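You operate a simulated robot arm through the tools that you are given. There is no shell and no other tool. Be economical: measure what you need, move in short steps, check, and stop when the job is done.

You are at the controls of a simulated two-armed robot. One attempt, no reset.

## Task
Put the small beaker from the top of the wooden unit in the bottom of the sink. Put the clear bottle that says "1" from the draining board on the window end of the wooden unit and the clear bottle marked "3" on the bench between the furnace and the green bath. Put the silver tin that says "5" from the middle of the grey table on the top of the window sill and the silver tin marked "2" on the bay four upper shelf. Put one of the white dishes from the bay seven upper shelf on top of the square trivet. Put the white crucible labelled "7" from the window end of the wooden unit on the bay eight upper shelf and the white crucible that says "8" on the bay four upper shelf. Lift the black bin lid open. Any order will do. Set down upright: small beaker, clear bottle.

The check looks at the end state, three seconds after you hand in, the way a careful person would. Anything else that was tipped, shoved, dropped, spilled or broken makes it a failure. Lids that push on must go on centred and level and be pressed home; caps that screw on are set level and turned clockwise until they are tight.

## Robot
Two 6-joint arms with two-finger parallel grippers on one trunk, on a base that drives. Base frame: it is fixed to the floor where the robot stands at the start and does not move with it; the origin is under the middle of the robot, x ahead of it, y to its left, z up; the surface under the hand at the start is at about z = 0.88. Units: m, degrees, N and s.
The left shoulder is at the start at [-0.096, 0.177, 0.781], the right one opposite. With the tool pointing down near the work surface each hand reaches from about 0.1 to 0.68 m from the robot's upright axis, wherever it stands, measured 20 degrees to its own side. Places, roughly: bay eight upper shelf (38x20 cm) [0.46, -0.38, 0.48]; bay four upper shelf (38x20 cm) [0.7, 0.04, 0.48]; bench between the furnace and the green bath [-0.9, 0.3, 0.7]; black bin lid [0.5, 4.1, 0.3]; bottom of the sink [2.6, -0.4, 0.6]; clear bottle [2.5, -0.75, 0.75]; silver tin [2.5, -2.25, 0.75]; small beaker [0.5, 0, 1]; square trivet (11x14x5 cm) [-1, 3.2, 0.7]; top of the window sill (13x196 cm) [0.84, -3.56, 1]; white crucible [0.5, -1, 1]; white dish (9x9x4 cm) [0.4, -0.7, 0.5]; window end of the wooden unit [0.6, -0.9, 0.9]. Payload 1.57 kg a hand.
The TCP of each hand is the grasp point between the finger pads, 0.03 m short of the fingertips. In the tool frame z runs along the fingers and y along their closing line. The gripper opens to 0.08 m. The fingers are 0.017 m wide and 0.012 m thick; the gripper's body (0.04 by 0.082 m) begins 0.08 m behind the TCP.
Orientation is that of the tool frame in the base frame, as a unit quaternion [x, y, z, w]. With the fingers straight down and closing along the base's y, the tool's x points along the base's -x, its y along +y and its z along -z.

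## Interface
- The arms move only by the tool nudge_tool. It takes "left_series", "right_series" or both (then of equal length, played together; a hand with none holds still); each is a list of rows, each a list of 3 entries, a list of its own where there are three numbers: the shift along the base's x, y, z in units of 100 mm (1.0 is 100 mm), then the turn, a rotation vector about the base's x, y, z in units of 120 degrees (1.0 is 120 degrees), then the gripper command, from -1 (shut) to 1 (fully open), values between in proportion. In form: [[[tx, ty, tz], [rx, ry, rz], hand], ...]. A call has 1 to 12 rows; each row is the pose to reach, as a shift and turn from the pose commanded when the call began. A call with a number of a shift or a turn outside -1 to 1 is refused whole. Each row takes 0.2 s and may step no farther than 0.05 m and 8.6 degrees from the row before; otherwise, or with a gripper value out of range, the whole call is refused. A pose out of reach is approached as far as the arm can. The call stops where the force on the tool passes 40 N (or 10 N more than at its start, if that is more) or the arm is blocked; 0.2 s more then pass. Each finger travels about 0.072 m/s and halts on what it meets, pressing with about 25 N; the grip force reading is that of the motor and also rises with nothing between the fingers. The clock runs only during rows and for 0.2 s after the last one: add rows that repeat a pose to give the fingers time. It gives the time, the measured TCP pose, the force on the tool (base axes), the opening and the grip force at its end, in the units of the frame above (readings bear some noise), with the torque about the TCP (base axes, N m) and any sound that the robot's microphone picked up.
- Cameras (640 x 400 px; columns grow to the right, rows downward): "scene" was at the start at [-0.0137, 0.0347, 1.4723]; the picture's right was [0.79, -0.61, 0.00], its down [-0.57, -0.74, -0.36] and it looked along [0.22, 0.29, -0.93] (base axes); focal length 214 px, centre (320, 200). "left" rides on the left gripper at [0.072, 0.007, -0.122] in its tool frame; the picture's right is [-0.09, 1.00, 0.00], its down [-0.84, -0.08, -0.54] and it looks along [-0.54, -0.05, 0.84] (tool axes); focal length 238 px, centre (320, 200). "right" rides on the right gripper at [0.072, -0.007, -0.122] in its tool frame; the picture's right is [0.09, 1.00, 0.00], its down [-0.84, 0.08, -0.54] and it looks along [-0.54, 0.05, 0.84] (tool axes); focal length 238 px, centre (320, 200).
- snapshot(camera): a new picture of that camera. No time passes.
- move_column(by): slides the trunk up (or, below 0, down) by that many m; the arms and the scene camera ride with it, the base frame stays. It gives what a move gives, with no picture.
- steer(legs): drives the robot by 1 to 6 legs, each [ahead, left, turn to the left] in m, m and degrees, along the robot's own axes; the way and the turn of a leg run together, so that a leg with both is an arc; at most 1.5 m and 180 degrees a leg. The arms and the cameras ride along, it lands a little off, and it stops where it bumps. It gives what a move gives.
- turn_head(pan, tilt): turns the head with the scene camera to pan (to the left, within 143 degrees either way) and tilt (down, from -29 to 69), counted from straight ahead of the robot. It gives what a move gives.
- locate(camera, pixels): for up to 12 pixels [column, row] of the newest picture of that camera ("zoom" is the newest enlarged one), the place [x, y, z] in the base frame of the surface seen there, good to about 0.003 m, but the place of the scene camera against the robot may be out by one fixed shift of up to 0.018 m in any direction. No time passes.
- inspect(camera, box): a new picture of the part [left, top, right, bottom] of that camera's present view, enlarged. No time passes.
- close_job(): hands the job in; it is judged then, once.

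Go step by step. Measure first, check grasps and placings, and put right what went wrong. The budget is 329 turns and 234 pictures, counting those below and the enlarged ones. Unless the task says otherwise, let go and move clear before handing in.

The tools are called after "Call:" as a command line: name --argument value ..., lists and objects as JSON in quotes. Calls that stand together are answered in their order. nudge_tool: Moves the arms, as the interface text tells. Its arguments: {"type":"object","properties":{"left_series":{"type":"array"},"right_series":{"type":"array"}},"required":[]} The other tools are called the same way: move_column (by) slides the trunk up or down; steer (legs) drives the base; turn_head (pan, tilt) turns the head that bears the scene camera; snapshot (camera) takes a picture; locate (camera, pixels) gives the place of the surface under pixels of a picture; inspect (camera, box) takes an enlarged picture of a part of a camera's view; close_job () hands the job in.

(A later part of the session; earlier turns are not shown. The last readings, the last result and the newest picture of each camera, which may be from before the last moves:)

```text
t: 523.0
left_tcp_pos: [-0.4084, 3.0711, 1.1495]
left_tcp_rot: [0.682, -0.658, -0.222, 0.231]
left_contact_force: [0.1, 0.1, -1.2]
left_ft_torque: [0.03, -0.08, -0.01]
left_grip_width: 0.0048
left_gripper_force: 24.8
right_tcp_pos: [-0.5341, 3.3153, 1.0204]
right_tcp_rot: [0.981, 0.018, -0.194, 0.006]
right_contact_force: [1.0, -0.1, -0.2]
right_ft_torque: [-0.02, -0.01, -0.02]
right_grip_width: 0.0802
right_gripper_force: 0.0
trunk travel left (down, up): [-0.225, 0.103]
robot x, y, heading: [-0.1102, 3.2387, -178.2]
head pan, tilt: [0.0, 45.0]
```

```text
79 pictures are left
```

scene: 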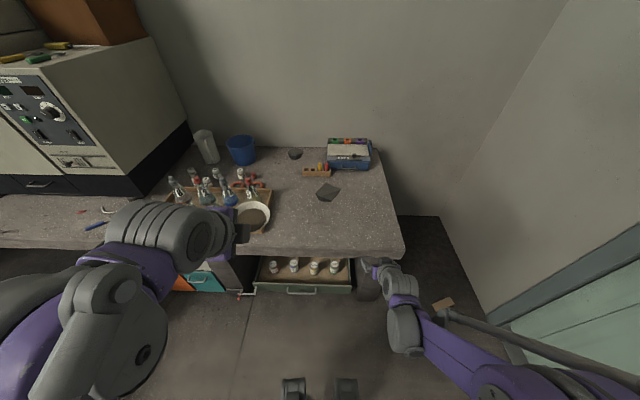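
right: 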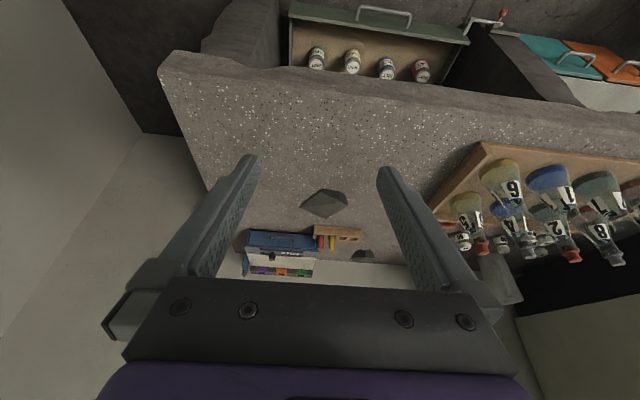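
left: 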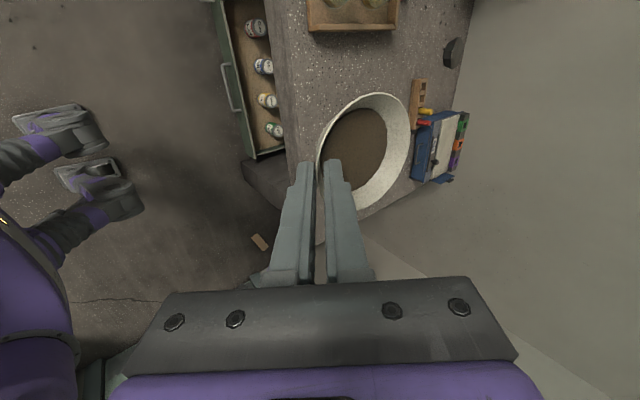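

Call:
inspect --camera "right" --box '[280, 170, 380, 235]'

Call:
locate --camera "right" --pixels '[[325, 196], [310, 204], [340, 203], [325, 210], [335, 195], [315, 197], [345, 206], [304, 205], [325, 216], [320, 192], [330, 205]]'

```text
6.15 times, centred on (330, 202) of right
```

zoom: 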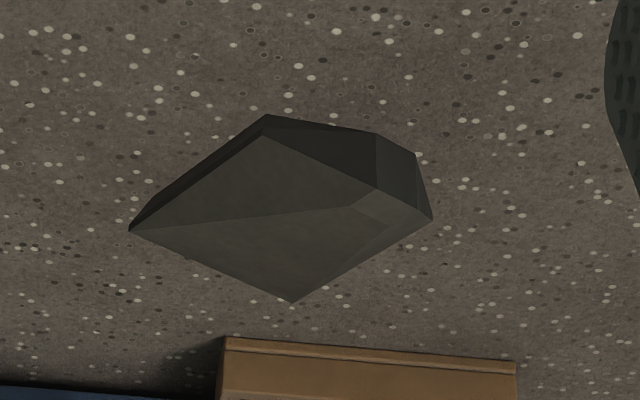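

```text
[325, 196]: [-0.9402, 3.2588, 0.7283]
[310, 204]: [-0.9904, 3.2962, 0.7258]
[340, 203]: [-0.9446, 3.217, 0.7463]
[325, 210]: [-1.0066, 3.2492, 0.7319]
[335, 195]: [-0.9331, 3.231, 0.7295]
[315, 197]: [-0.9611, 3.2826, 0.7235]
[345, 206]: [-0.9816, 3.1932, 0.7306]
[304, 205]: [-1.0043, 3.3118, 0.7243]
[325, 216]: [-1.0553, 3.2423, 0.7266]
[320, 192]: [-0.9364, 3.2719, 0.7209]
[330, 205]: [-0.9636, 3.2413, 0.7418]
```

The dark piece is faceted (z 0.72–0.746). I need a closer view to be sure it's the trivet.

Call:
nudge_tool --right_series '[[[-0.3, -0.1, -0.1], [0, -0.0625, 0], 1], [[-0.6, -0.2, -0.2], [0, -0.125, 0], 1], [[-0.9, -0.3, -0.3], [0, -0.1875, 0], 1], [[-1, -0.4, -0.3], [0, -0.1875, 0], 1]]'

Call:
snapshot --camera "right"

```text
t: 524.0
left_tcp_pos: [-0.4097, 3.0704, 1.1499]
left_tcp_rot: [0.682, -0.658, -0.222, 0.231]
left_contact_force: [-0.5, -0.2, -0.3]
left_ft_torque: [0.01, -0.06, -0.01]
left_grip_width: 0.0052
left_gripper_force: 25.1
right_tcp_pos: [-0.6361, 3.2783, 0.9889]
right_tcp_rot: [1.0, 0.015, 0.0, 0.011]
right_contact_force: [-0.6, -0.7, 0.2]
right_ft_torque: [0.02, -0.01, 0.01]
right_grip_width: 0.0799
right_gripper_force: 0.0
trunk travel left (down, up): [-0.225, 0.103]
robot x, y, heading: [-0.1069, 3.2423, -177.9]
head pan, tilt: [0.0, 45.0]
```

```text
77 pictures are left
```

right: 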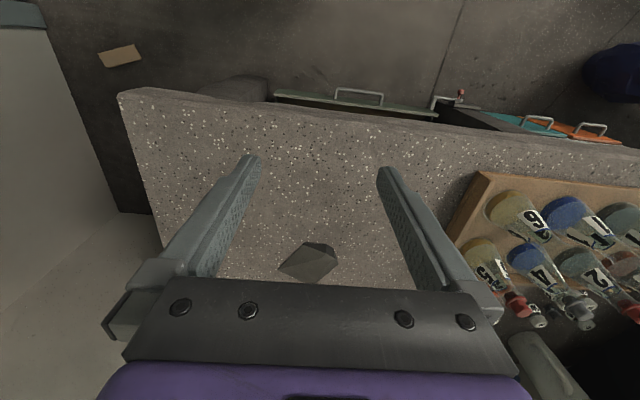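

Call:
inspect --camera "scene" --box '[280, 140, 350, 210]'

Call:
locate --camera "zoom" --pixels '[[140, 80], [100, 80], [180, 80], [275, 290], [230, 300], [330, 270], [260, 330]]'

```text
5.71 times, centred on (315, 175) of scene
```

zoom: 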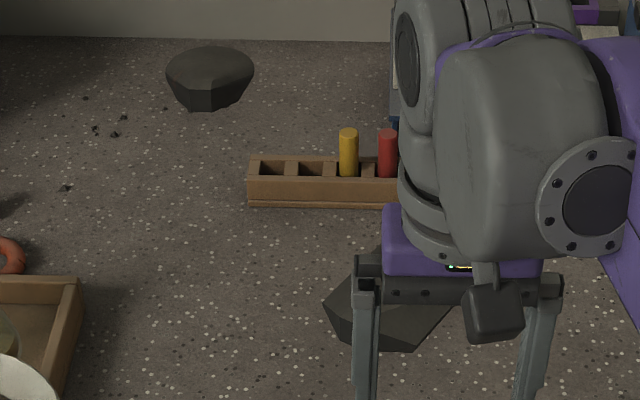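

```text
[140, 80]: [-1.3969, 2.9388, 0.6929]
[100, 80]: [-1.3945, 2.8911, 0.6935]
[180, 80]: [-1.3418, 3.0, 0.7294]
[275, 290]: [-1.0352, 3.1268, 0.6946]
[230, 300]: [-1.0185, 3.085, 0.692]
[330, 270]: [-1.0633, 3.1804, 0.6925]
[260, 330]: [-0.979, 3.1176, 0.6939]
```

Two dark pieces exist: a squarish one at [-0.99,3.25] (≈11×14×5 cm, matching the listed size and place) and a roundish one further back; so the squarish one is the square trivet. I'll map its top.

Call:
nudge_tool --right_series '[[[0.3, 0, 0.1], [0, 0, 0], 1], [[0.6, 0, 0.2], [0, 0, 0], 1], [[0.8, 0, 0.2], [0, 0, 0], 1]]'

Call:
inspect --camera "right" --box '[260, 200, 360, 280]'

```text
t: 524.8
left_tcp_pos: [-0.4078, 3.0712, 1.15]
left_tcp_rot: [0.682, -0.658, -0.221, 0.23]
left_contact_force: [0.4, -0.8, -0.4]
left_ft_torque: [0.0, -0.06, 0.01]
left_grip_width: 0.0049
left_gripper_force: 25.2
right_tcp_pos: [-0.5564, 3.2789, 1.0096]
right_tcp_rot: [1.0, 0.016, -0.001, 0.009]
right_contact_force: [0.6, 0.2, 1.8]
right_ft_torque: [-0.01, 0.03, 0.01]
right_grip_width: 0.0803
right_gripper_force: 0.1
trunk travel left (down, up): [-0.225, 0.103]
robot x, y, heading: [-0.1042, 3.2404, -178.1]
head pan, tilt: [0.0, 45.0]
```

```text
5.00 times, centred on (310, 240) of right
```

zoom: 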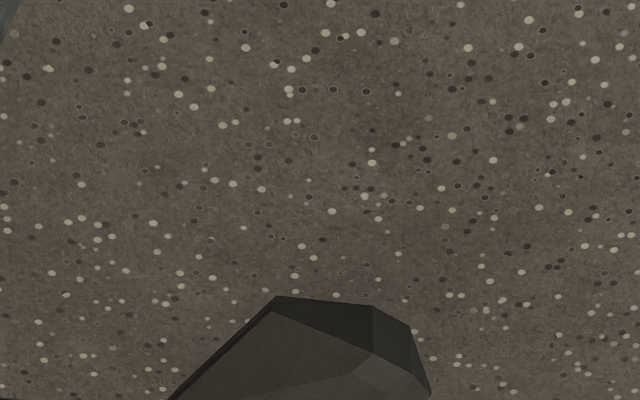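

Call:
nudge_tool --right_series '[[[-0.4, 0, 0], [0, 0, 0], 1], [[-0.8, 0, 0], [0, 0, 0], 1], [[-1, 0, 0], [0, 0, 0], 1]]'

Call:
nudge_tool --right_series '[[[-0.4, -0.1, 0], [0, 0, 0], 1], [[-0.8, -0.2, 0], [0, 0, 0], 1]]'

Call:
inspect --camera "right" --box '[260, 160, 380, 250]'

```text
t: 525.6
left_tcp_pos: [-0.4086, 3.072, 1.1496]
left_tcp_rot: [0.683, -0.657, -0.222, 0.231]
left_contact_force: [-0.2, 0.0, -0.7]
left_ft_torque: [0.02, -0.05, -0.03]
left_grip_width: 0.005
left_gripper_force: 25.3
right_tcp_pos: [-0.6588, 3.2773, 1.008]
right_tcp_rot: [1.0, 0.016, 0.0, 0.009]
right_contact_force: [0.5, 1.3, 0.8]
right_ft_torque: [0.01, 0.03, -0.01]
right_grip_width: 0.0798
right_gripper_force: 0.1
trunk travel left (down, up): [-0.225, 0.103]
robot x, y, heading: [-0.1085, 3.2373, -177.9]
head pan, tilt: [0.0, 45.0]
```

```text
t: 526.2
left_tcp_pos: [-0.4076, 3.0719, 1.1506]
left_tcp_rot: [0.682, -0.657, -0.222, 0.231]
left_contact_force: [1.2, -0.2, -2.0]
left_ft_torque: [0.03, -0.04, -0.01]
left_grip_width: 0.0051
left_gripper_force: 24.7
right_tcp_pos: [-0.7163, 3.2631, 0.9994]
right_tcp_rot: [1.0, 0.015, 0.0, 0.01]
right_contact_force: [0.6, -1.2, 0.2]
right_ft_torque: [0.01, 0.06, 0.0]
right_grip_width: 0.08
right_gripper_force: 0.1
right hand out of reach, approached as far as the arm can: row 2
trunk travel left (down, up): [-0.225, 0.103]
robot x, y, heading: [-0.1078, 3.2408, -178.3]
head pan, tilt: [0.0, 45.0]
```

```text
4.44 times, centred on (320, 205) of right
```

zoom: 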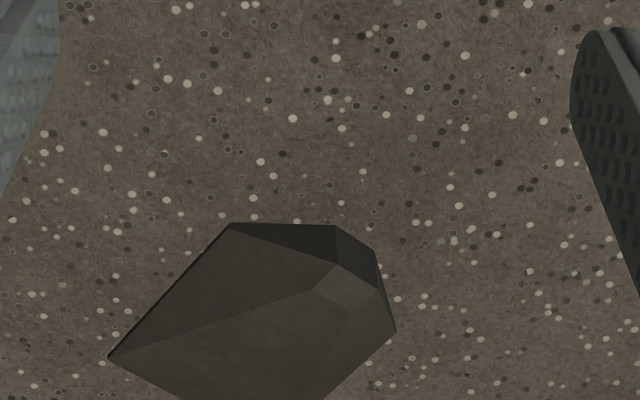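

Call:
locate --camera "zoom" --pixels '[[230, 230], [200, 290], [120, 352], [310, 285], [350, 290], [280, 300], [200, 335], [300, 340], [370, 320], [240, 380], [320, 375], [380, 340]]'

```text
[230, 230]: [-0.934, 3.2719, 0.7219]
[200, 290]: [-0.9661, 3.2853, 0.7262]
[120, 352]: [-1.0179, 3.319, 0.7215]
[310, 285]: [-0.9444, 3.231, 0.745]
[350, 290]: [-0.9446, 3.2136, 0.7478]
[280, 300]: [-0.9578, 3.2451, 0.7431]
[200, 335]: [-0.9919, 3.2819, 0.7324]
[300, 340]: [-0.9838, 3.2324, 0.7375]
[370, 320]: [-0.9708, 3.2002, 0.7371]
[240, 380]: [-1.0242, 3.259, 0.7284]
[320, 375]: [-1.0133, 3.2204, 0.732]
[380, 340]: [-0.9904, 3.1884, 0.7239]
```

The piece looks irregular, so before committing I'll retract the right hand and scan the whole bench end for a better trivet candidate.

Call:
nudge_tool --right_series '[[[0.4, 0.2, 0], [0, 0, 0], 1], [[0.8, 0.4, 0], [0, 0, 0], 1], [[1, 0.6, 0], [0, 0, 0], 1]]'

Call:
nudge_tool --right_series '[[[0.4, 0.3, 0], [0, 0, 0], 1], [[0.8, 0.5, 0], [0, 0, 0], 1], [[1, 0.8, 0], [0, 0, 0], 1]]'

Call:
turn_head --pan 10 --tilt 40

Call:
inspect --camera "scene" --box '[160, 100, 440, 275]'

```text
t: 527.0
left_tcp_pos: [-0.408, 3.0704, 1.1506]
left_tcp_rot: [0.681, -0.658, -0.222, 0.232]
left_contact_force: [-0.4, -0.4, -0.7]
left_ft_torque: [-0.04, -0.05, 0.02]
left_grip_width: 0.0053
left_gripper_force: 24.8
right_tcp_pos: [-0.6187, 3.3226, 0.9972]
right_tcp_rot: [1.0, 0.017, -0.001, 0.009]
right_contact_force: [0.1, 0.0, -0.2]
right_ft_torque: [0.0, 0.01, -0.05]
right_grip_width: 0.0799
right_gripper_force: 0.2
trunk travel left (down, up): [-0.225, 0.103]
robot x, y, heading: [-0.107, 3.2423, -178.0]
head pan, tilt: [0.0, 45.0]
```

```text
t: 527.8
left_tcp_pos: [-0.4086, 3.0732, 1.1498]
left_tcp_rot: [0.682, -0.658, -0.221, 0.231]
left_contact_force: [-0.3, -0.4, 0.9]
left_ft_torque: [0.04, -0.06, 0.0]
left_grip_width: 0.0052
left_gripper_force: 25.3
right_tcp_pos: [-0.5174, 3.3999, 0.9984]
right_tcp_rot: [1.0, 0.017, -0.001, 0.009]
right_contact_force: [0.1, -0.1, -0.7]
right_ft_torque: [-0.01, -0.02, 0.0]
right_grip_width: 0.0802
right_gripper_force: 0.0
trunk travel left (down, up): [-0.225, 0.103]
robot x, y, heading: [-0.1067, 3.2423, -177.9]
head pan, tilt: [0.0, 45.0]
```

```text
t: 528.5
left_tcp_pos: [-0.4076, 3.0728, 1.1499]
left_tcp_rot: [0.682, -0.658, -0.221, 0.231]
left_contact_force: [0.0, -0.5, -1.3]
left_ft_torque: [0.0, -0.07, -0.02]
left_grip_width: 0.0052
left_gripper_force: 24.9
right_tcp_pos: [-0.52, 3.3995, 0.9981]
right_tcp_rot: [1.0, 0.015, 0.0, 0.01]
right_contact_force: [-0.3, -0.7, -0.1]
right_ft_torque: [-0.01, 0.02, 0.02]
right_grip_width: 0.0801
right_gripper_force: 0.1
trunk travel left (down, up): [-0.225, 0.103]
robot x, y, heading: [-0.1126, 3.2392, -177.8]
head pan, tilt: [10.0, 40.0]
```

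```text
2.29 times, centred on (300, 188) of scene
```

zoom: 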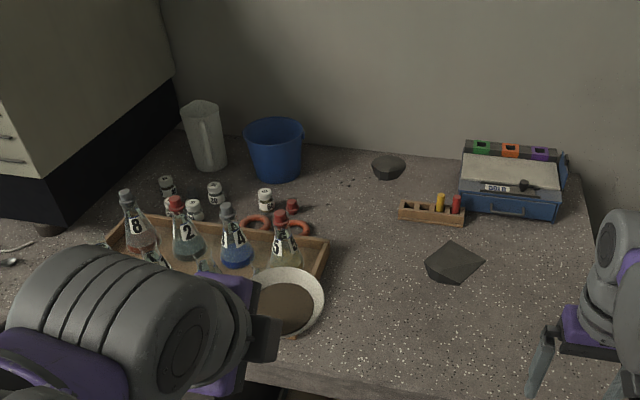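

I'll use the squarish piece: its wide west facet is nearly planar (≈11° slope), fit around [-1.0,3.243,0.734]. First check clearance under the bench for the base.

Call:
turn_head --pan 0 --tilt 62

Call:
snapshot --camera "scene"

Call:
locate --camera "scene" --pixels '[[300, 225], [350, 225], [300, 205], [260, 235], [380, 225], [300, 330], [350, 330], [390, 190], [300, 170], [240, 220]]'

```text
t: 529.4
left_tcp_pos: [-0.4084, 3.0732, 1.1493]
left_tcp_rot: [0.682, -0.658, -0.221, 0.232]
left_contact_force: [-0.1, 1.1, -0.4]
left_ft_torque: [-0.03, -0.07, 0.01]
left_grip_width: 0.0051
left_gripper_force: 24.8
right_tcp_pos: [-0.5198, 3.398, 0.9983]
right_tcp_rot: [1.0, 0.016, -0.001, 0.009]
right_contact_force: [-1.0, -0.5, 0.1]
right_ft_torque: [-0.04, -0.01, 0.01]
right_grip_width: 0.0797
right_gripper_force: 0.1
trunk travel left (down, up): [-0.225, 0.103]
robot x, y, heading: [-0.1086, 3.2407, -178.2]
head pan, tilt: [0.0, 62.0]
```

```text
72 pictures are left
```

scene: 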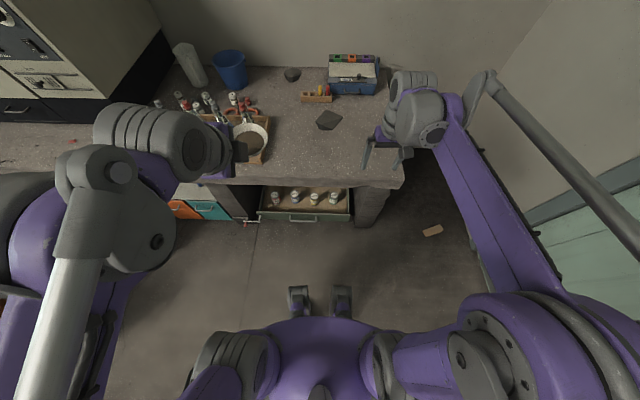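

```text
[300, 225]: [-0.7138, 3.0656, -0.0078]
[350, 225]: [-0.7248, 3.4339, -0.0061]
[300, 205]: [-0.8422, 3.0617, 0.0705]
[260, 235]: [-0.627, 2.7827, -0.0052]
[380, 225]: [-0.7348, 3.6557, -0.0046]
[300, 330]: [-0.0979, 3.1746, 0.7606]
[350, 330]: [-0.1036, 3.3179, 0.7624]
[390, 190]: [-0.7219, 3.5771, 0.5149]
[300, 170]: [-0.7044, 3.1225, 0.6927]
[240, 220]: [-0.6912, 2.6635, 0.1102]
```

Call:
nudge_tool --right_series '[[[0.4, 0.1, 0.1], [0, 0, 0], 1], [[0.8, 0.2, 0.2], [0, 0, 0], 1], [[1, 0.3, 0.3], [0, 0, 0], 1]]'

Call:
steer --legs '[[0.22, -0.15, -1.9]]'

```text
t: 530.2
left_tcp_pos: [-0.4089, 3.0712, 1.1493]
left_tcp_rot: [0.682, -0.657, -0.221, 0.231]
left_contact_force: [0.2, -0.2, -0.4]
left_ft_torque: [0.0, -0.08, -0.01]
left_grip_width: 0.0051
left_gripper_force: 24.8
right_tcp_pos: [-0.4186, 3.4314, 1.0287]
right_tcp_rot: [1.0, 0.017, -0.001, 0.01]
right_contact_force: [0.3, -0.3, 0.9]
right_ft_torque: [-0.01, -0.03, 0.0]
right_grip_width: 0.0803
right_gripper_force: 0.1
trunk travel left (down, up): [-0.225, 0.103]
robot x, y, heading: [-0.1128, 3.2402, -178.1]
head pan, tilt: [0.0, 62.0]
```

```text
t: 532.2
left_tcp_pos: [-0.6419, 3.2329, 1.1498]
left_tcp_rot: [0.671, -0.669, -0.225, 0.227]
left_contact_force: [-0.9, 0.9, -1.1]
left_ft_torque: [0.02, -0.04, -0.01]
left_grip_width: 0.0051
left_gripper_force: 25.4
right_tcp_pos: [-0.6402, 3.5924, 1.0269]
right_tcp_rot: [1.0, -0.001, -0.001, 0.01]
right_contact_force: [-0.3, 1.3, 0.2]
right_ft_torque: [-0.02, 0.01, 0.01]
right_grip_width: 0.0801
right_gripper_force: 0.0
trunk travel left (down, up): [-0.225, 0.103]
robot x, y, heading: [-0.3358, 3.3867, -179.8]
head pan, tilt: [0.0, 62.0]
```

Positioned at [-0.336,3.387]. Extend the dish over the trivet in stages.

Call:
nudge_tool --left_series '[[[-0.25, 0, -0.15], [0, 0, 0], -1], [[-0.5, 0.05, -0.3], [0, 0, 0], -1], [[-0.75, 0.1, -0.45], [0, 0, 0], -1], [[-1, 0.15, -0.6], [0, 0, 0], -1]]'

Call:
nudge_tool --left_series '[[[-0.25, 0, -0.15], [0, 0, 0], -1], [[-0.5, 0, -0.3], [0, 0, 0], -1], [[-0.75, 0, -0.45], [0, 0, 0], -1], [[-1, 0, -0.6], [0, 0, 0], -1]]'

Call:
nudge_tool --left_series '[[[-0.25, 0, -0.25], [0, 0, 0], -1], [[-0.5, 0, -0.5], [0, 0, 0], -1], [[-0.75, 0, -0.7], [0, 0, 0], -1], [[-1, 0, -0.9], [0, 0, 0], -1]]'

Call:
snapshot --camera "left"

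Call:
inspect --camera "scene" --box '[240, 40, 420, 160]'

```text
t: 533.2
left_tcp_pos: [-0.7422, 3.2475, 1.088]
left_tcp_rot: [0.671, -0.669, -0.225, 0.228]
left_contact_force: [-0.3, -0.9, -0.8]
left_ft_torque: [0.03, -0.07, -0.01]
left_grip_width: 0.0053
left_gripper_force: 24.7
right_tcp_pos: [-0.6404, 3.5922, 1.0275]
right_tcp_rot: [1.0, 0.0, 0.0, 0.01]
right_contact_force: [-0.4, -0.4, -0.5]
right_ft_torque: [0.03, -0.03, -0.02]
right_grip_width: 0.0801
right_gripper_force: 0.1
trunk travel left (down, up): [-0.225, 0.103]
robot x, y, heading: [-0.3429, 3.3886, -179.8]
head pan, tilt: [0.0, 62.0]
```

```text
t: 534.2
left_tcp_pos: [-0.8412, 3.2482, 1.0289]
left_tcp_rot: [0.671, -0.669, -0.225, 0.227]
left_contact_force: [0.3, 0.0, -0.3]
left_ft_torque: [0.02, -0.03, 0.0]
left_grip_width: 0.0049
left_gripper_force: 24.3
right_tcp_pos: [-0.6417, 3.5912, 1.0287]
right_tcp_rot: [1.0, -0.001, 0.0, 0.01]
right_contact_force: [0.3, 0.3, -0.1]
right_ft_torque: [0.0, -0.01, -0.01]
right_grip_width: 0.0799
right_gripper_force: 0.0
trunk travel left (down, up): [-0.225, 0.103]
robot x, y, heading: [-0.3332, 3.3887, -180.1]
head pan, tilt: [0.0, 62.0]
```

```text
t: 535.2
left_tcp_pos: [-0.9401, 3.2473, 0.9386]
left_tcp_rot: [0.671, -0.669, -0.225, 0.227]
left_contact_force: [-0.4, 0.8, -1.6]
left_ft_torque: [0.03, -0.06, 0.0]
left_grip_width: 0.0052
left_gripper_force: 24.8
right_tcp_pos: [-0.6414, 3.5918, 1.0274]
right_tcp_rot: [1.0, -0.001, 0.001, 0.01]
right_contact_force: [0.1, 0.1, -0.5]
right_ft_torque: [-0.04, -0.02, 0.0]
right_grip_width: 0.08
right_gripper_force: 0.2
trunk travel left (down, up): [-0.225, 0.103]
robot x, y, heading: [-0.3367, 3.3936, -179.7]
head pan, tilt: [0.0, 62.0]
```

```text
71 pictures are left
```

left: 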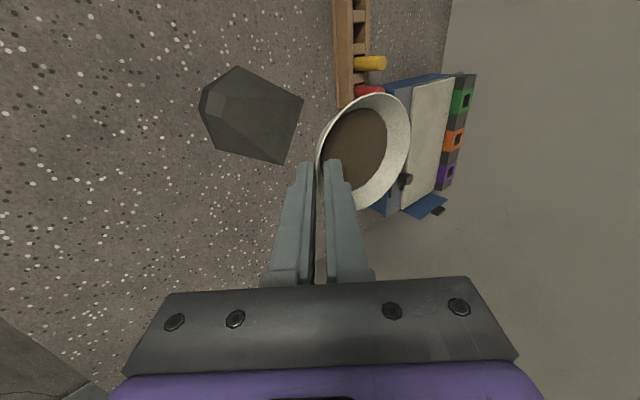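

```text
3.33 times, centred on (330, 100) of scene
```

zoom: 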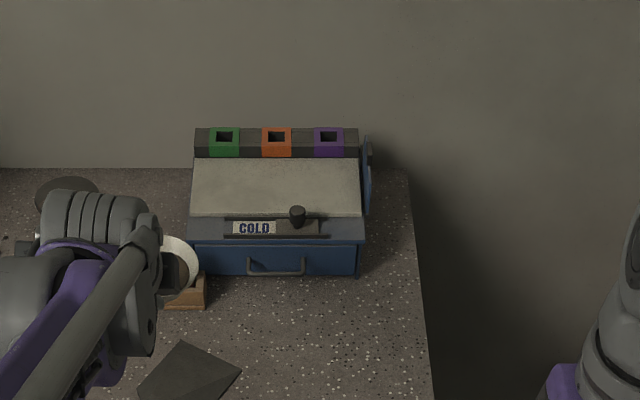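

Call:
locate --camera "left" --pixels '[[240, 72], [300, 100], [282, 160], [215, 145], [203, 105], [255, 120], [270, 100], [240, 100], [265, 140], [230, 120], [285, 115], [250, 140]]'

Call:
inspect --camera "left" --box '[190, 50, 310, 180]'

```text
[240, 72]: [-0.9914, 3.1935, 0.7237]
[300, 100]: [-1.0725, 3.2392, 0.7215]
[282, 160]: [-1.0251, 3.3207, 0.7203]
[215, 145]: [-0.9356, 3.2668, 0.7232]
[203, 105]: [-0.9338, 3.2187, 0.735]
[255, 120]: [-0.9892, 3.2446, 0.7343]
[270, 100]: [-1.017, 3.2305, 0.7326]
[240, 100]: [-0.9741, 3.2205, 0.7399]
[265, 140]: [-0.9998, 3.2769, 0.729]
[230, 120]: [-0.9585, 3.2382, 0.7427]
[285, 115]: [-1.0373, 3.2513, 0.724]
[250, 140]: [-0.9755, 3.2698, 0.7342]
```

```text
3.08 times, centred on (250, 115) of left
```

zoom: 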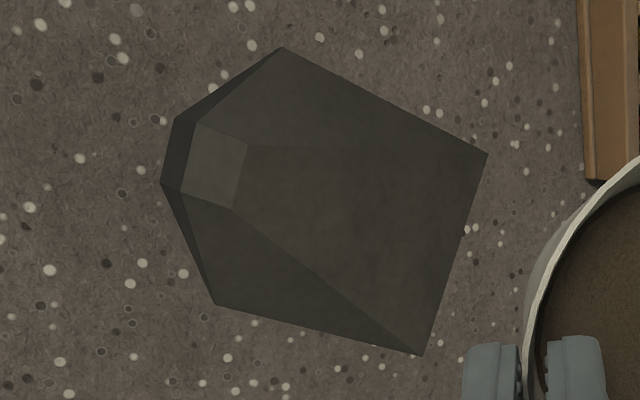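

Main facet re-fit: centre ≈[-1.008,3.252,0.729], slope ≈12.5°. I'll tilt the dish ~12° to lie flush and lower it.

Call:
nudge_tool --left_series '[[[-0.05, 0.02, -0.1], [-0.015, -0.03, 0], -1], [[-0.1, 0.05, -0.3], [-0.03, -0.06, 0], -1], [[-0.15, 0.07, -0.5], [-0.044, -0.09, 0], -1], [[-0.2, 0.09, -0.8], [-0.044, -0.09, 0], -1], [[-0.2, 0.09, -1], [-0.044, -0.09, 0], -1]]'

Call:
snapshot --camera "left"

```text
t: 536.4
left_tcp_pos: [-0.961, 3.2554, 0.8396]
left_tcp_rot: [-0.677, 0.698, 0.13, -0.194]
left_contact_force: [-0.1, -0.5, -0.4]
left_ft_torque: [-0.05, -0.08, 0.02]
left_grip_width: 0.0052
left_gripper_force: 24.7
right_tcp_pos: [-0.6407, 3.592, 1.0282]
right_tcp_rot: [1.0, -0.001, 0.0, 0.01]
right_contact_force: [0.2, 1.2, 0.4]
right_ft_torque: [0.0, -0.01, 0.0]
right_grip_width: 0.08
right_gripper_force: 0.0
trunk travel left (down, up): [-0.225, 0.103]
robot x, y, heading: [-0.3374, 3.3918, -179.9]
head pan, tilt: [0.0, 62.0]
```

```text
68 pictures are left
```

left: 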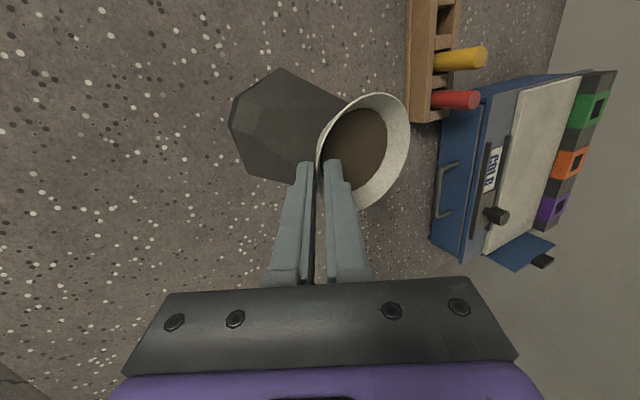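

Call:
nudge_tool --left_series '[[[0, 0, -0.15], [0, 0, 0], -1], [[0, 0, -0.3], [0, 0, 0], -1], [[0, 0, -0.42], [0, 0, 0], -1], [[0, 0, -0.52], [0, 0, 0], -1]]'

Call:
snapshot --camera "left"

```text
t: 537.4
left_tcp_pos: [-0.96, 3.255, 0.789]
left_tcp_rot: [-0.678, 0.697, 0.13, -0.194]
left_contact_force: [-0.3, 0.1, -0.7]
left_ft_torque: [0.03, -0.05, 0.01]
left_grip_width: 0.0051
left_gripper_force: 24.7
right_tcp_pos: [-0.64, 3.5926, 1.0272]
right_tcp_rot: [1.0, 0.0, -0.001, 0.01]
right_contact_force: [0.3, 0.4, 0.8]
right_ft_torque: [0.01, 0.0, 0.02]
right_grip_width: 0.08
right_gripper_force: 0.1
trunk travel left (down, up): [-0.225, 0.103]
robot x, y, heading: [-0.3347, 3.3909, -180.0]
head pan, tilt: [0.0, 62.0]
```

```text
67 pictures are left
```

left: 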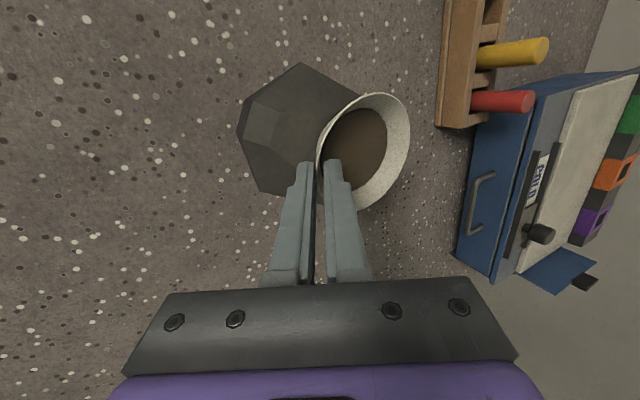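

Call:
locate --camera "left" --pixels '[[404, 125], [378, 98], [385, 190], [360, 203], [345, 105], [360, 140], [300, 120], [310, 80], [295, 140]]'

```text
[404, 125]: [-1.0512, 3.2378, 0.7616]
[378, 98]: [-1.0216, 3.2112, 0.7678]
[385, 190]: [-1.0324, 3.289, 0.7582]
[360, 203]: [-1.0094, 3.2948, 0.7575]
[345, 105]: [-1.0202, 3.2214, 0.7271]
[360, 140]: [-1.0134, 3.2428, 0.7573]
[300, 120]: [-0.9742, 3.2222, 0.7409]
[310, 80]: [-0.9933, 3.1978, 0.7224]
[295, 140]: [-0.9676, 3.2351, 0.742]
```

Dish base centre is at ≈[-1.006,3.250], right above the facet. Lower by small steps to contact.

Call:
nudge_tool --left_series '[[[0, 0, -0.02], [0, 0, 0], -1], [[0, 0, -0.04], [0, 0, 0], -1]]'

Call:
nudge_tool --left_series '[[[0, 0, -0.015], [0, 0, 0], -1], [[0, 0, -0.03], [0, 0, 0], -1]]'

```text
t: 538.0
left_tcp_pos: [-0.9611, 3.2552, 0.7842]
left_tcp_rot: [-0.678, 0.697, 0.13, -0.194]
left_contact_force: [-0.4, 0.2, -0.6]
left_ft_torque: [0.02, -0.03, 0.01]
left_grip_width: 0.0051
left_gripper_force: 24.9
right_tcp_pos: [-0.6406, 3.5927, 1.0293]
right_tcp_rot: [1.0, 0.0, 0.0, 0.009]
right_contact_force: [0.3, -0.1, 0.6]
right_ft_torque: [-0.01, 0.0, 0.01]
right_grip_width: 0.0801
right_gripper_force: 0.1
trunk travel left (down, up): [-0.225, 0.103]
robot x, y, heading: [-0.3379, 3.3867, -180.1]
head pan, tilt: [0.0, 62.0]
```

```text
t: 538.6
left_tcp_pos: [-0.9608, 3.2553, 0.7817]
left_tcp_rot: [-0.678, 0.697, 0.13, -0.194]
left_contact_force: [0.1, 1.0, -1.3]
left_ft_torque: [0.01, -0.04, -0.02]
left_grip_width: 0.0053
left_gripper_force: 25.1
right_tcp_pos: [-0.6409, 3.5929, 1.0279]
right_tcp_rot: [1.0, 0.0, -0.001, 0.01]
right_contact_force: [-0.5, -0.7, 0.3]
right_ft_torque: [-0.04, 0.0, 0.01]
right_grip_width: 0.0797
right_gripper_force: 0.0
trunk travel left (down, up): [-0.225, 0.103]
robot x, y, heading: [-0.335, 3.3899, -180.3]
head pan, tilt: [0.0, 62.0]
```

Call:
nudge_tool --left_series '[[[0, 0, -0.015], [0, 0, 0], -1], [[0, 0, -0.025], [0, 0, 0], -1]]'

```text
t: 539.2
left_tcp_pos: [-0.9612, 3.2554, 0.779]
left_tcp_rot: [-0.677, 0.698, 0.13, -0.194]
left_contact_force: [-0.6, 0.2, -1.4]
left_ft_torque: [-0.04, -0.07, 0.01]
left_grip_width: 0.0051
left_gripper_force: 24.6
right_tcp_pos: [-0.6393, 3.5915, 1.0292]
right_tcp_rot: [1.0, -0.002, -0.001, 0.011]
right_contact_force: [-0.3, 0.1, 0.3]
right_ft_torque: [-0.03, 0.01, -0.01]
right_grip_width: 0.0798
right_gripper_force: 0.0
trunk travel left (down, up): [-0.225, 0.103]
robot x, y, heading: [-0.3382, 3.3923, -179.8]
head pan, tilt: [0.0, 62.0]
```

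Call:
nudge_tool --left_series '[[[0, 0, -0.015], [0, 0, 0], -1], [[0, 0, -0.025], [0, 0, 0], -1]]'

Call:
inspect --camera "left" --box '[230, 50, 430, 215]'

```text
t: 539.8
left_tcp_pos: [-0.9604, 3.2557, 0.7764]
left_tcp_rot: [-0.678, 0.697, 0.13, -0.194]
left_contact_force: [-0.6, 0.6, -1.6]
left_ft_torque: [-0.03, -0.05, 0.03]
left_grip_width: 0.0049
left_gripper_force: 24.6
right_tcp_pos: [-0.6394, 3.5918, 1.0277]
right_tcp_rot: [1.0, -0.001, -0.001, 0.01]
right_contact_force: [0.5, 0.6, -0.7]
right_ft_torque: [0.01, -0.03, 0.0]
right_grip_width: 0.0799
right_gripper_force: 0.0
trunk travel left (down, up): [-0.225, 0.103]
robot x, y, heading: [-0.3356, 3.3893, -179.8]
head pan, tilt: [0.0, 62.0]
```

```text
2.42 times, centred on (330, 132) of left
```

zoom: 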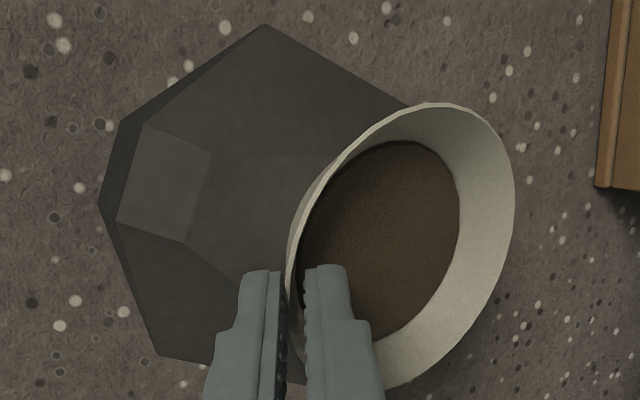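

The dish's actual tilt is unclear (no contact yet). Measure its content plane and the visible facet.

Call:
locate --camera "zoom" --pixels '[[400, 160], [430, 220], [360, 200], [340, 250], [400, 290], [440, 280], [430, 106], [513, 200], [480, 320], [295, 230], [250, 220], [230, 180]]'

```text
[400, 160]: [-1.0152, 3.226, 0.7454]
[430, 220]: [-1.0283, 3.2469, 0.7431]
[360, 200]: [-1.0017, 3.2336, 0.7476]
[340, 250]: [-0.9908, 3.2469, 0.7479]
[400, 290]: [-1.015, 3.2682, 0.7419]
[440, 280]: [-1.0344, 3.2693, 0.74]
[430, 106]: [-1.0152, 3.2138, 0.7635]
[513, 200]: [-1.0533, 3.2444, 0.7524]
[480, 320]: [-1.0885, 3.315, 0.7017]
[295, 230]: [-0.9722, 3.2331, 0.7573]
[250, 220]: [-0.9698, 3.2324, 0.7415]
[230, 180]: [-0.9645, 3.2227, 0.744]
```

Content plane slope (0.13,-0.08) matches the facet roughly; base is within a couple of mm. Continue lowering.

Call:
nudge_tool --left_series '[[[0, 0, -0.01], [0, 0, 0], -1], [[0, 0, -0.02], [0, 0, 0], -1]]'

Call:
nudge_tool --left_series '[[[0, 0, -0.01], [0, 0, 0], -1], [[0, 0, -0.02], [0, 0, 0], -1]]'

```text
t: 540.4
left_tcp_pos: [-0.9619, 3.256, 0.7744]
left_tcp_rot: [-0.677, 0.698, 0.13, -0.194]
left_contact_force: [0.9, 1.0, 2.0]
left_ft_torque: [0.06, 0.08, -0.04]
left_grip_width: 0.0054
left_gripper_force: 24.4
right_tcp_pos: [-0.6397, 3.5917, 1.0296]
right_tcp_rot: [1.0, -0.001, -0.001, 0.01]
right_contact_force: [-0.3, 0.4, 0.3]
right_ft_torque: [0.02, 0.0, 0.0]
right_grip_width: 0.0799
right_gripper_force: 0.1
trunk travel left (down, up): [-0.225, 0.103]
robot x, y, heading: [-0.3353, 3.3893, -179.7]
head pan, tilt: [0.0, 62.0]
```

```text
t: 541.0
left_tcp_pos: [-0.9609, 3.255, 0.7732]
left_tcp_rot: [-0.678, 0.697, 0.131, -0.194]
left_contact_force: [4.2, -0.8, 12.6]
left_ft_torque: [0.14, 0.43, -0.04]
left_grip_width: 0.0053
left_gripper_force: 25.2
right_tcp_pos: [-0.6381, 3.5924, 1.0282]
right_tcp_rot: [1.0, -0.001, -0.002, 0.01]
right_contact_force: [-0.3, 0.3, -0.1]
right_ft_torque: [0.01, 0.0, 0.01]
right_grip_width: 0.0802
right_gripper_force: 0.1
trunk travel left (down, up): [-0.225, 0.103]
robot x, y, heading: [-0.3369, 3.3909, -179.8]
head pan, tilt: [0.0, 62.0]
```

Contact at ~13 N. Open slightly and withdraw along the finger axis.

Call:
nudge_tool --left_series '[[[0, 0, 0.01], [0, 0, 0], -0.85], [[0, 0, 0.01], [0, 0, 0], -0.7], [[0, 0, 0.01], [0, 0, 0], -0.65], [[0, 0, 0.01], [0, 0, 0], -0.65]]'

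Call:
inspect --camera "left" --box '[230, 50, 430, 215]'

```text
t: 542.0
left_tcp_pos: [-0.9609, 3.2547, 0.7722]
left_tcp_rot: [-0.678, 0.697, 0.13, -0.194]
left_contact_force: [-0.3, -0.6, -0.6]
left_ft_torque: [0.0, 0.0, -0.01]
left_grip_width: 0.0136
left_gripper_force: 0.0
right_tcp_pos: [-0.6411, 3.5924, 1.0284]
right_tcp_rot: [1.0, -0.001, -0.001, 0.01]
right_contact_force: [-1.1, 0.1, -0.6]
right_ft_torque: [-0.01, 0.0, -0.02]
right_grip_width: 0.0801
right_gripper_force: 0.1
trunk travel left (down, up): [-0.225, 0.103]
robot x, y, heading: [-0.3354, 3.3906, -180.1]
head pan, tilt: [0.0, 62.0]
```

```text
2.42 times, centred on (330, 132) of left
```

zoom: 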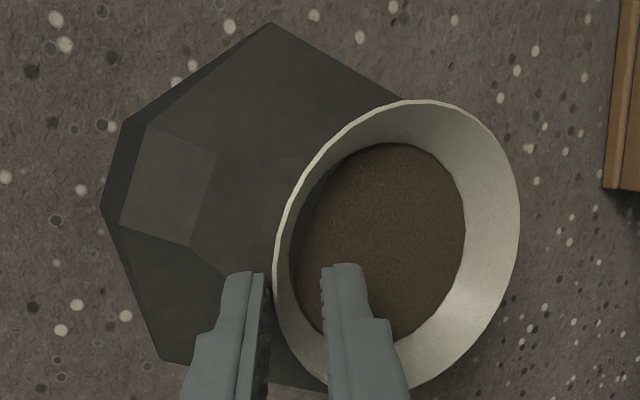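

Call:
nudge_tool --left_series '[[[0.05, 0.01, 0.09], [0, 0, 0], -0.65], [[0.13, 0.02, 0.27], [0, 0, 0], -0.65], [[0.25, 0.04, 0.5], [0, 0, 0], -0.65], [[0.4, 0.07, 0.8], [0, 0, 0], -0.65], [[0.5, 0.09, 1], [0, 0, 0], -0.65]]'

Call:
snapshot --camera "left"

```text
t: 543.2
left_tcp_pos: [-0.9125, 3.2633, 0.8751]
left_tcp_rot: [-0.677, 0.698, 0.13, -0.193]
left_contact_force: [-0.4, 0.5, 0.7]
left_ft_torque: [-0.01, -0.01, 0.0]
left_grip_width: 0.0141
left_gripper_force: 0.0
right_tcp_pos: [-0.6402, 3.5923, 1.029]
right_tcp_rot: [1.0, -0.001, -0.001, 0.008]
right_contact_force: [0.3, 0.4, 1.0]
right_ft_torque: [0.01, -0.02, 0.01]
right_grip_width: 0.08
right_gripper_force: 0.0
trunk travel left (down, up): [-0.225, 0.103]
robot x, y, heading: [-0.3375, 3.3904, -180.1]
head pan, tilt: [0.0, 62.0]
```

```text
64 pictures are left
```

left: 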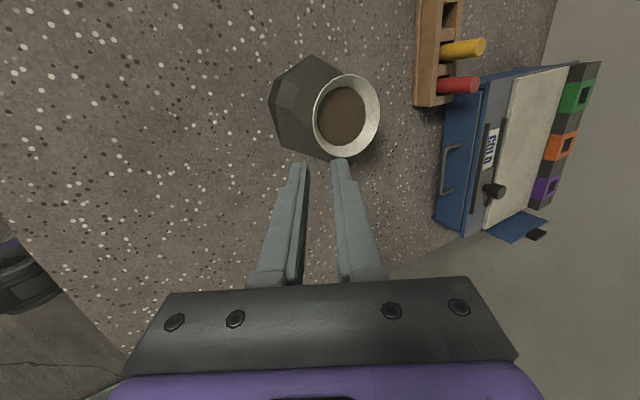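

Call:
inspect --camera "left" --box '[250, 40, 400, 170]'

Call:
locate --camera "left" --pixels '[[340, 100], [355, 120], [335, 135], [342, 118], [376, 110], [345, 155], [318, 110], [300, 100], [345, 78]]'

```text
3.08 times, centred on (325, 105) of left
```

zoom: 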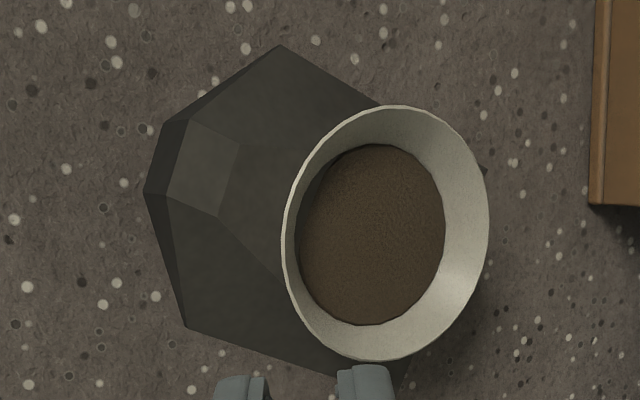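

```text
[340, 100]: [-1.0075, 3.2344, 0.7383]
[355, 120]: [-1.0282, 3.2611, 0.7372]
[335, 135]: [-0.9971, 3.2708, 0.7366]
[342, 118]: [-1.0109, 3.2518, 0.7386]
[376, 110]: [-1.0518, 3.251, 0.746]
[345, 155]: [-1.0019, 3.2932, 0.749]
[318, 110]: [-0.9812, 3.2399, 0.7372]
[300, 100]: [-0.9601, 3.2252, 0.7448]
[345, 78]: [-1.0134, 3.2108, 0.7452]
```

The dish rests level (content z ≈0.738 all round) on the trivet. Retract the hands and go to the bin.

Call:
nudge_tool --left_series '[[[0.2, 0, 0.4], [0, 0, 0], -0.5], [[0.5, 0, 0.7], [0, 0, 0], -0.2], [[0.9, 0, 0.8], [0, 0, 0], 0], [[1, 0, 1], [0, 0, 0], 0]]'

Call:
nudge_tool --left_series '[[[0.4, 0, 0.2], [0, 0, 0], 0], [[0.8, 0, 0.4], [0, 0, 0], 0], [[1, 0, 0.6], [0, 0, 0], 0]]'

Call:
steer --legs '[[-0.8, 0, 0], [0, 0, -88]]'

Call:
turn_head --pan 0 --tilt 55

Call:
snapshot --camera "scene"

```text
t: 544.2
left_tcp_pos: [-0.8106, 3.2661, 0.9747]
left_tcp_rot: [-0.677, 0.698, 0.13, -0.194]
left_contact_force: [-0.4, -0.4, 0.4]
left_ft_torque: [0.02, -0.04, 0.02]
left_grip_width: 0.0398
left_gripper_force: 0.1
right_tcp_pos: [-0.6403, 3.5912, 1.0277]
right_tcp_rot: [1.0, 0.0, -0.001, 0.009]
right_contact_force: [-1.1, 0.6, -0.2]
right_ft_torque: [-0.01, 0.02, 0.0]
right_grip_width: 0.0797
right_gripper_force: 0.1
trunk travel left (down, up): [-0.225, 0.103]
robot x, y, heading: [-0.3332, 3.3878, -179.8]
head pan, tilt: [0.0, 62.0]
```

```text
t: 545.0
left_tcp_pos: [-0.7131, 3.2657, 1.0341]
left_tcp_rot: [-0.677, 0.698, 0.13, -0.194]
left_contact_force: [-0.4, 0.1, -0.7]
left_ft_torque: [-0.02, 0.02, 0.01]
left_grip_width: 0.04
left_gripper_force: 0.1
right_tcp_pos: [-0.6395, 3.5926, 1.0283]
right_tcp_rot: [1.0, -0.001, 0.0, 0.01]
right_contact_force: [-0.2, 0.2, 0.4]
right_ft_torque: [0.01, 0.01, 0.0]
right_grip_width: 0.0799
right_gripper_force: 0.0
trunk travel left (down, up): [-0.225, 0.103]
robot x, y, heading: [-0.3365, 3.392, -179.9]
head pan, tilt: [0.0, 62.0]
```

```text
t: 552.9
left_tcp_pos: [0.3032, 3.764, 1.0336]
left_tcp_rot: [-0.001, 0.972, 0.228, -0.049]
left_contact_force: [0.6, -0.4, 0.3]
left_ft_torque: [0.04, -0.01, 0.02]
left_grip_width: 0.0399
left_gripper_force: 0.1
right_tcp_pos: [0.6321, 3.7004, 1.0289]
right_tcp_rot: [0.717, -0.697, -0.007, 0.006]
right_contact_force: [0.1, -0.1, -0.1]
right_ft_torque: [-0.02, 0.0, -0.03]
right_grip_width: 0.0799
right_gripper_force: 0.1
trunk travel left (down, up): [-0.225, 0.103]
robot x, y, heading: [0.4386, 3.3889, 91.7]
head pan, tilt: [0.0, 62.0]
```

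```text
t: 553.6
left_tcp_pos: [0.3041, 3.7631, 1.0337]
left_tcp_rot: [-0.001, 0.972, 0.228, -0.048]
left_contact_force: [0.0, -0.1, -1.0]
left_ft_torque: [0.01, 0.02, 0.01]
left_grip_width: 0.0401
left_gripper_force: 0.0
right_tcp_pos: [0.6319, 3.7016, 1.0271]
right_tcp_rot: [0.717, -0.697, -0.007, 0.006]
right_contact_force: [0.0, 0.2, 0.5]
right_ft_torque: [0.0, -0.01, 0.0]
right_grip_width: 0.0799
right_gripper_force: 0.1
trunk travel left (down, up): [-0.225, 0.103]
robot x, y, heading: [0.4393, 3.3938, 91.7]
head pan, tilt: [0.0, 55.0]
```

```text
62 pictures are left
```

scene: 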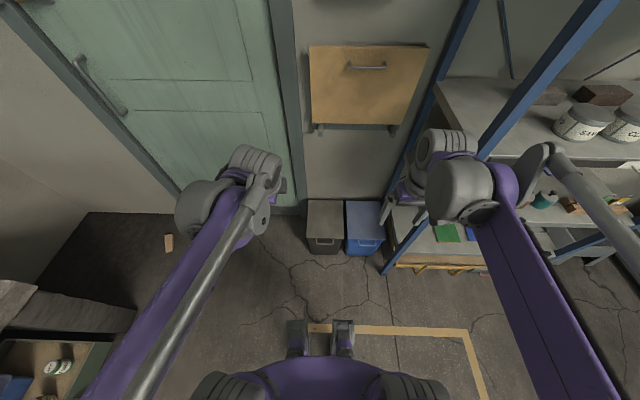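

Call:
inspect --camera "scene" --box '[290, 180, 400, 270]'

Call:
locate --camera "scene" --pixels '[[311, 203], [341, 203], [309, 238], [342, 238], [325, 241], [316, 241], [334, 241], [325, 220], [325, 252], [348, 215], [365, 243]]'

```text
4.44 times, centred on (345, 225) of scene
```

zoom: 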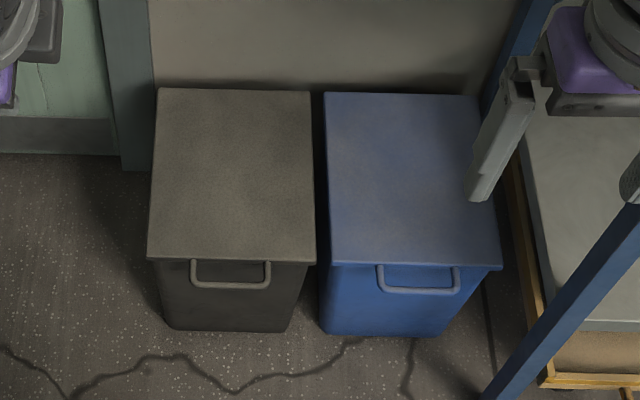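

```text
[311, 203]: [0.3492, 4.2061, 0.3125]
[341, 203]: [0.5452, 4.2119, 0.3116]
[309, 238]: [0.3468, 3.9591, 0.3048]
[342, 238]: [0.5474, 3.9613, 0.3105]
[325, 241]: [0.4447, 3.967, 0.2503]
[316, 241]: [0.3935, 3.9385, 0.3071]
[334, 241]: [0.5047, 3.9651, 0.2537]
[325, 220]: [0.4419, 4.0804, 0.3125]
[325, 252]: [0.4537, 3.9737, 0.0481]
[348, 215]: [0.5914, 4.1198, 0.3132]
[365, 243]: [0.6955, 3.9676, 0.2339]
```

Lid: x 0.345–0.55, hinge side y≈4.21, top z≈0.312; its U-handle bar is at y≈3.935, x≈0.39–0.50. I'll push it up with closed right-hand fingers held horizontally under the bar. Reposition and level the right hand.

Call:
steer --legs '[[0.06, 0.19, -1.7]]'

Call:
nudge_tool --right_series '[[[0, 0, 0], [0.0682, 0, 0], 0], [[0, 0, 0], [0.1364, 0, 0], -1], [[0, 0, 0], [0.2046, 0, 0], -1], [[0, 0, 0], [0.2728, 0, 0], -1], [[0, 0, 0], [0.341, 0, 0], -1], [[0, 0, 0], [0.4092, 0, 0], -1], [[0, 0, 0], [0.4774, 0, 0], -1], [[0, 0, 0], [0.5456, 0, 0], -1], [[0, 0, 0], [0.6138, 0, 0], -1], [[0, 0, 0], [0.682, 0, 0], -1], [[0, 0, 0], [0.75, 0, 0], -1]]'

Call:
move_column --by -0.22

```text
t: 555.9
left_tcp_pos: [0.1249, 3.8242, 1.0328]
left_tcp_rot: [0.013, 0.972, 0.229, -0.045]
left_contact_force: [0.1, 0.2, 0.5]
left_ft_torque: [0.0, -0.03, -0.01]
left_grip_width: 0.0399
left_gripper_force: 0.0
right_tcp_pos: [0.4512, 3.751, 1.0289]
right_tcp_rot: [0.707, -0.707, -0.006, 0.006]
right_contact_force: [0.1, 0.2, 0.0]
right_ft_torque: [-0.02, -0.02, -0.01]
right_grip_width: 0.0799
right_gripper_force: 0.1
trunk travel left (down, up): [-0.225, 0.103]
robot x, y, heading: [0.2504, 3.4464, 90.4]
head pan, tilt: [0.0, 55.0]
```

```text
t: 558.3
left_tcp_pos: [0.1242, 3.8244, 1.0344]
left_tcp_rot: [0.012, 0.972, 0.229, -0.046]
left_contact_force: [-0.3, 0.0, 0.7]
left_ft_torque: [0.01, 0.0, 0.03]
left_grip_width: 0.0398
left_gripper_force: 0.2
right_tcp_pos: [0.4513, 3.7531, 1.0288]
right_tcp_rot: [0.505, -0.494, -0.504, -0.496]
right_contact_force: [-0.8, 0.8, -0.3]
right_ft_torque: [-0.04, 0.0, 0.0]
right_grip_width: 0.0
right_gripper_force: 21.0
right hand out of reach, approached as far as the arm can: row 8, 9, 10
trunk travel left (down, up): [-0.225, 0.103]
robot x, y, heading: [0.2493, 3.4473, 90.4]
head pan, tilt: [0.0, 55.0]
```

```text
t: 560.6
left_tcp_pos: [0.1246, 3.8237, 0.8138]
left_tcp_rot: [0.013, 0.972, 0.229, -0.045]
left_contact_force: [-0.5, -0.5, 0.5]
left_ft_torque: [0.0, 0.01, 0.01]
left_grip_width: 0.0401
left_gripper_force: 0.0
right_tcp_pos: [0.4512, 3.7656, 0.8024]
right_tcp_rot: [0.509, -0.498, -0.501, -0.491]
right_contact_force: [0.1, -0.6, 0.4]
right_ft_torque: [-0.04, 0.0, 0.0]
right_grip_width: 0.0
right_gripper_force: 20.9
trunk travel left (down, up): [-0.005, 0.323]
robot x, y, heading: [0.248, 3.4494, 90.5]
head pan, tilt: [0.0, 55.0]
```

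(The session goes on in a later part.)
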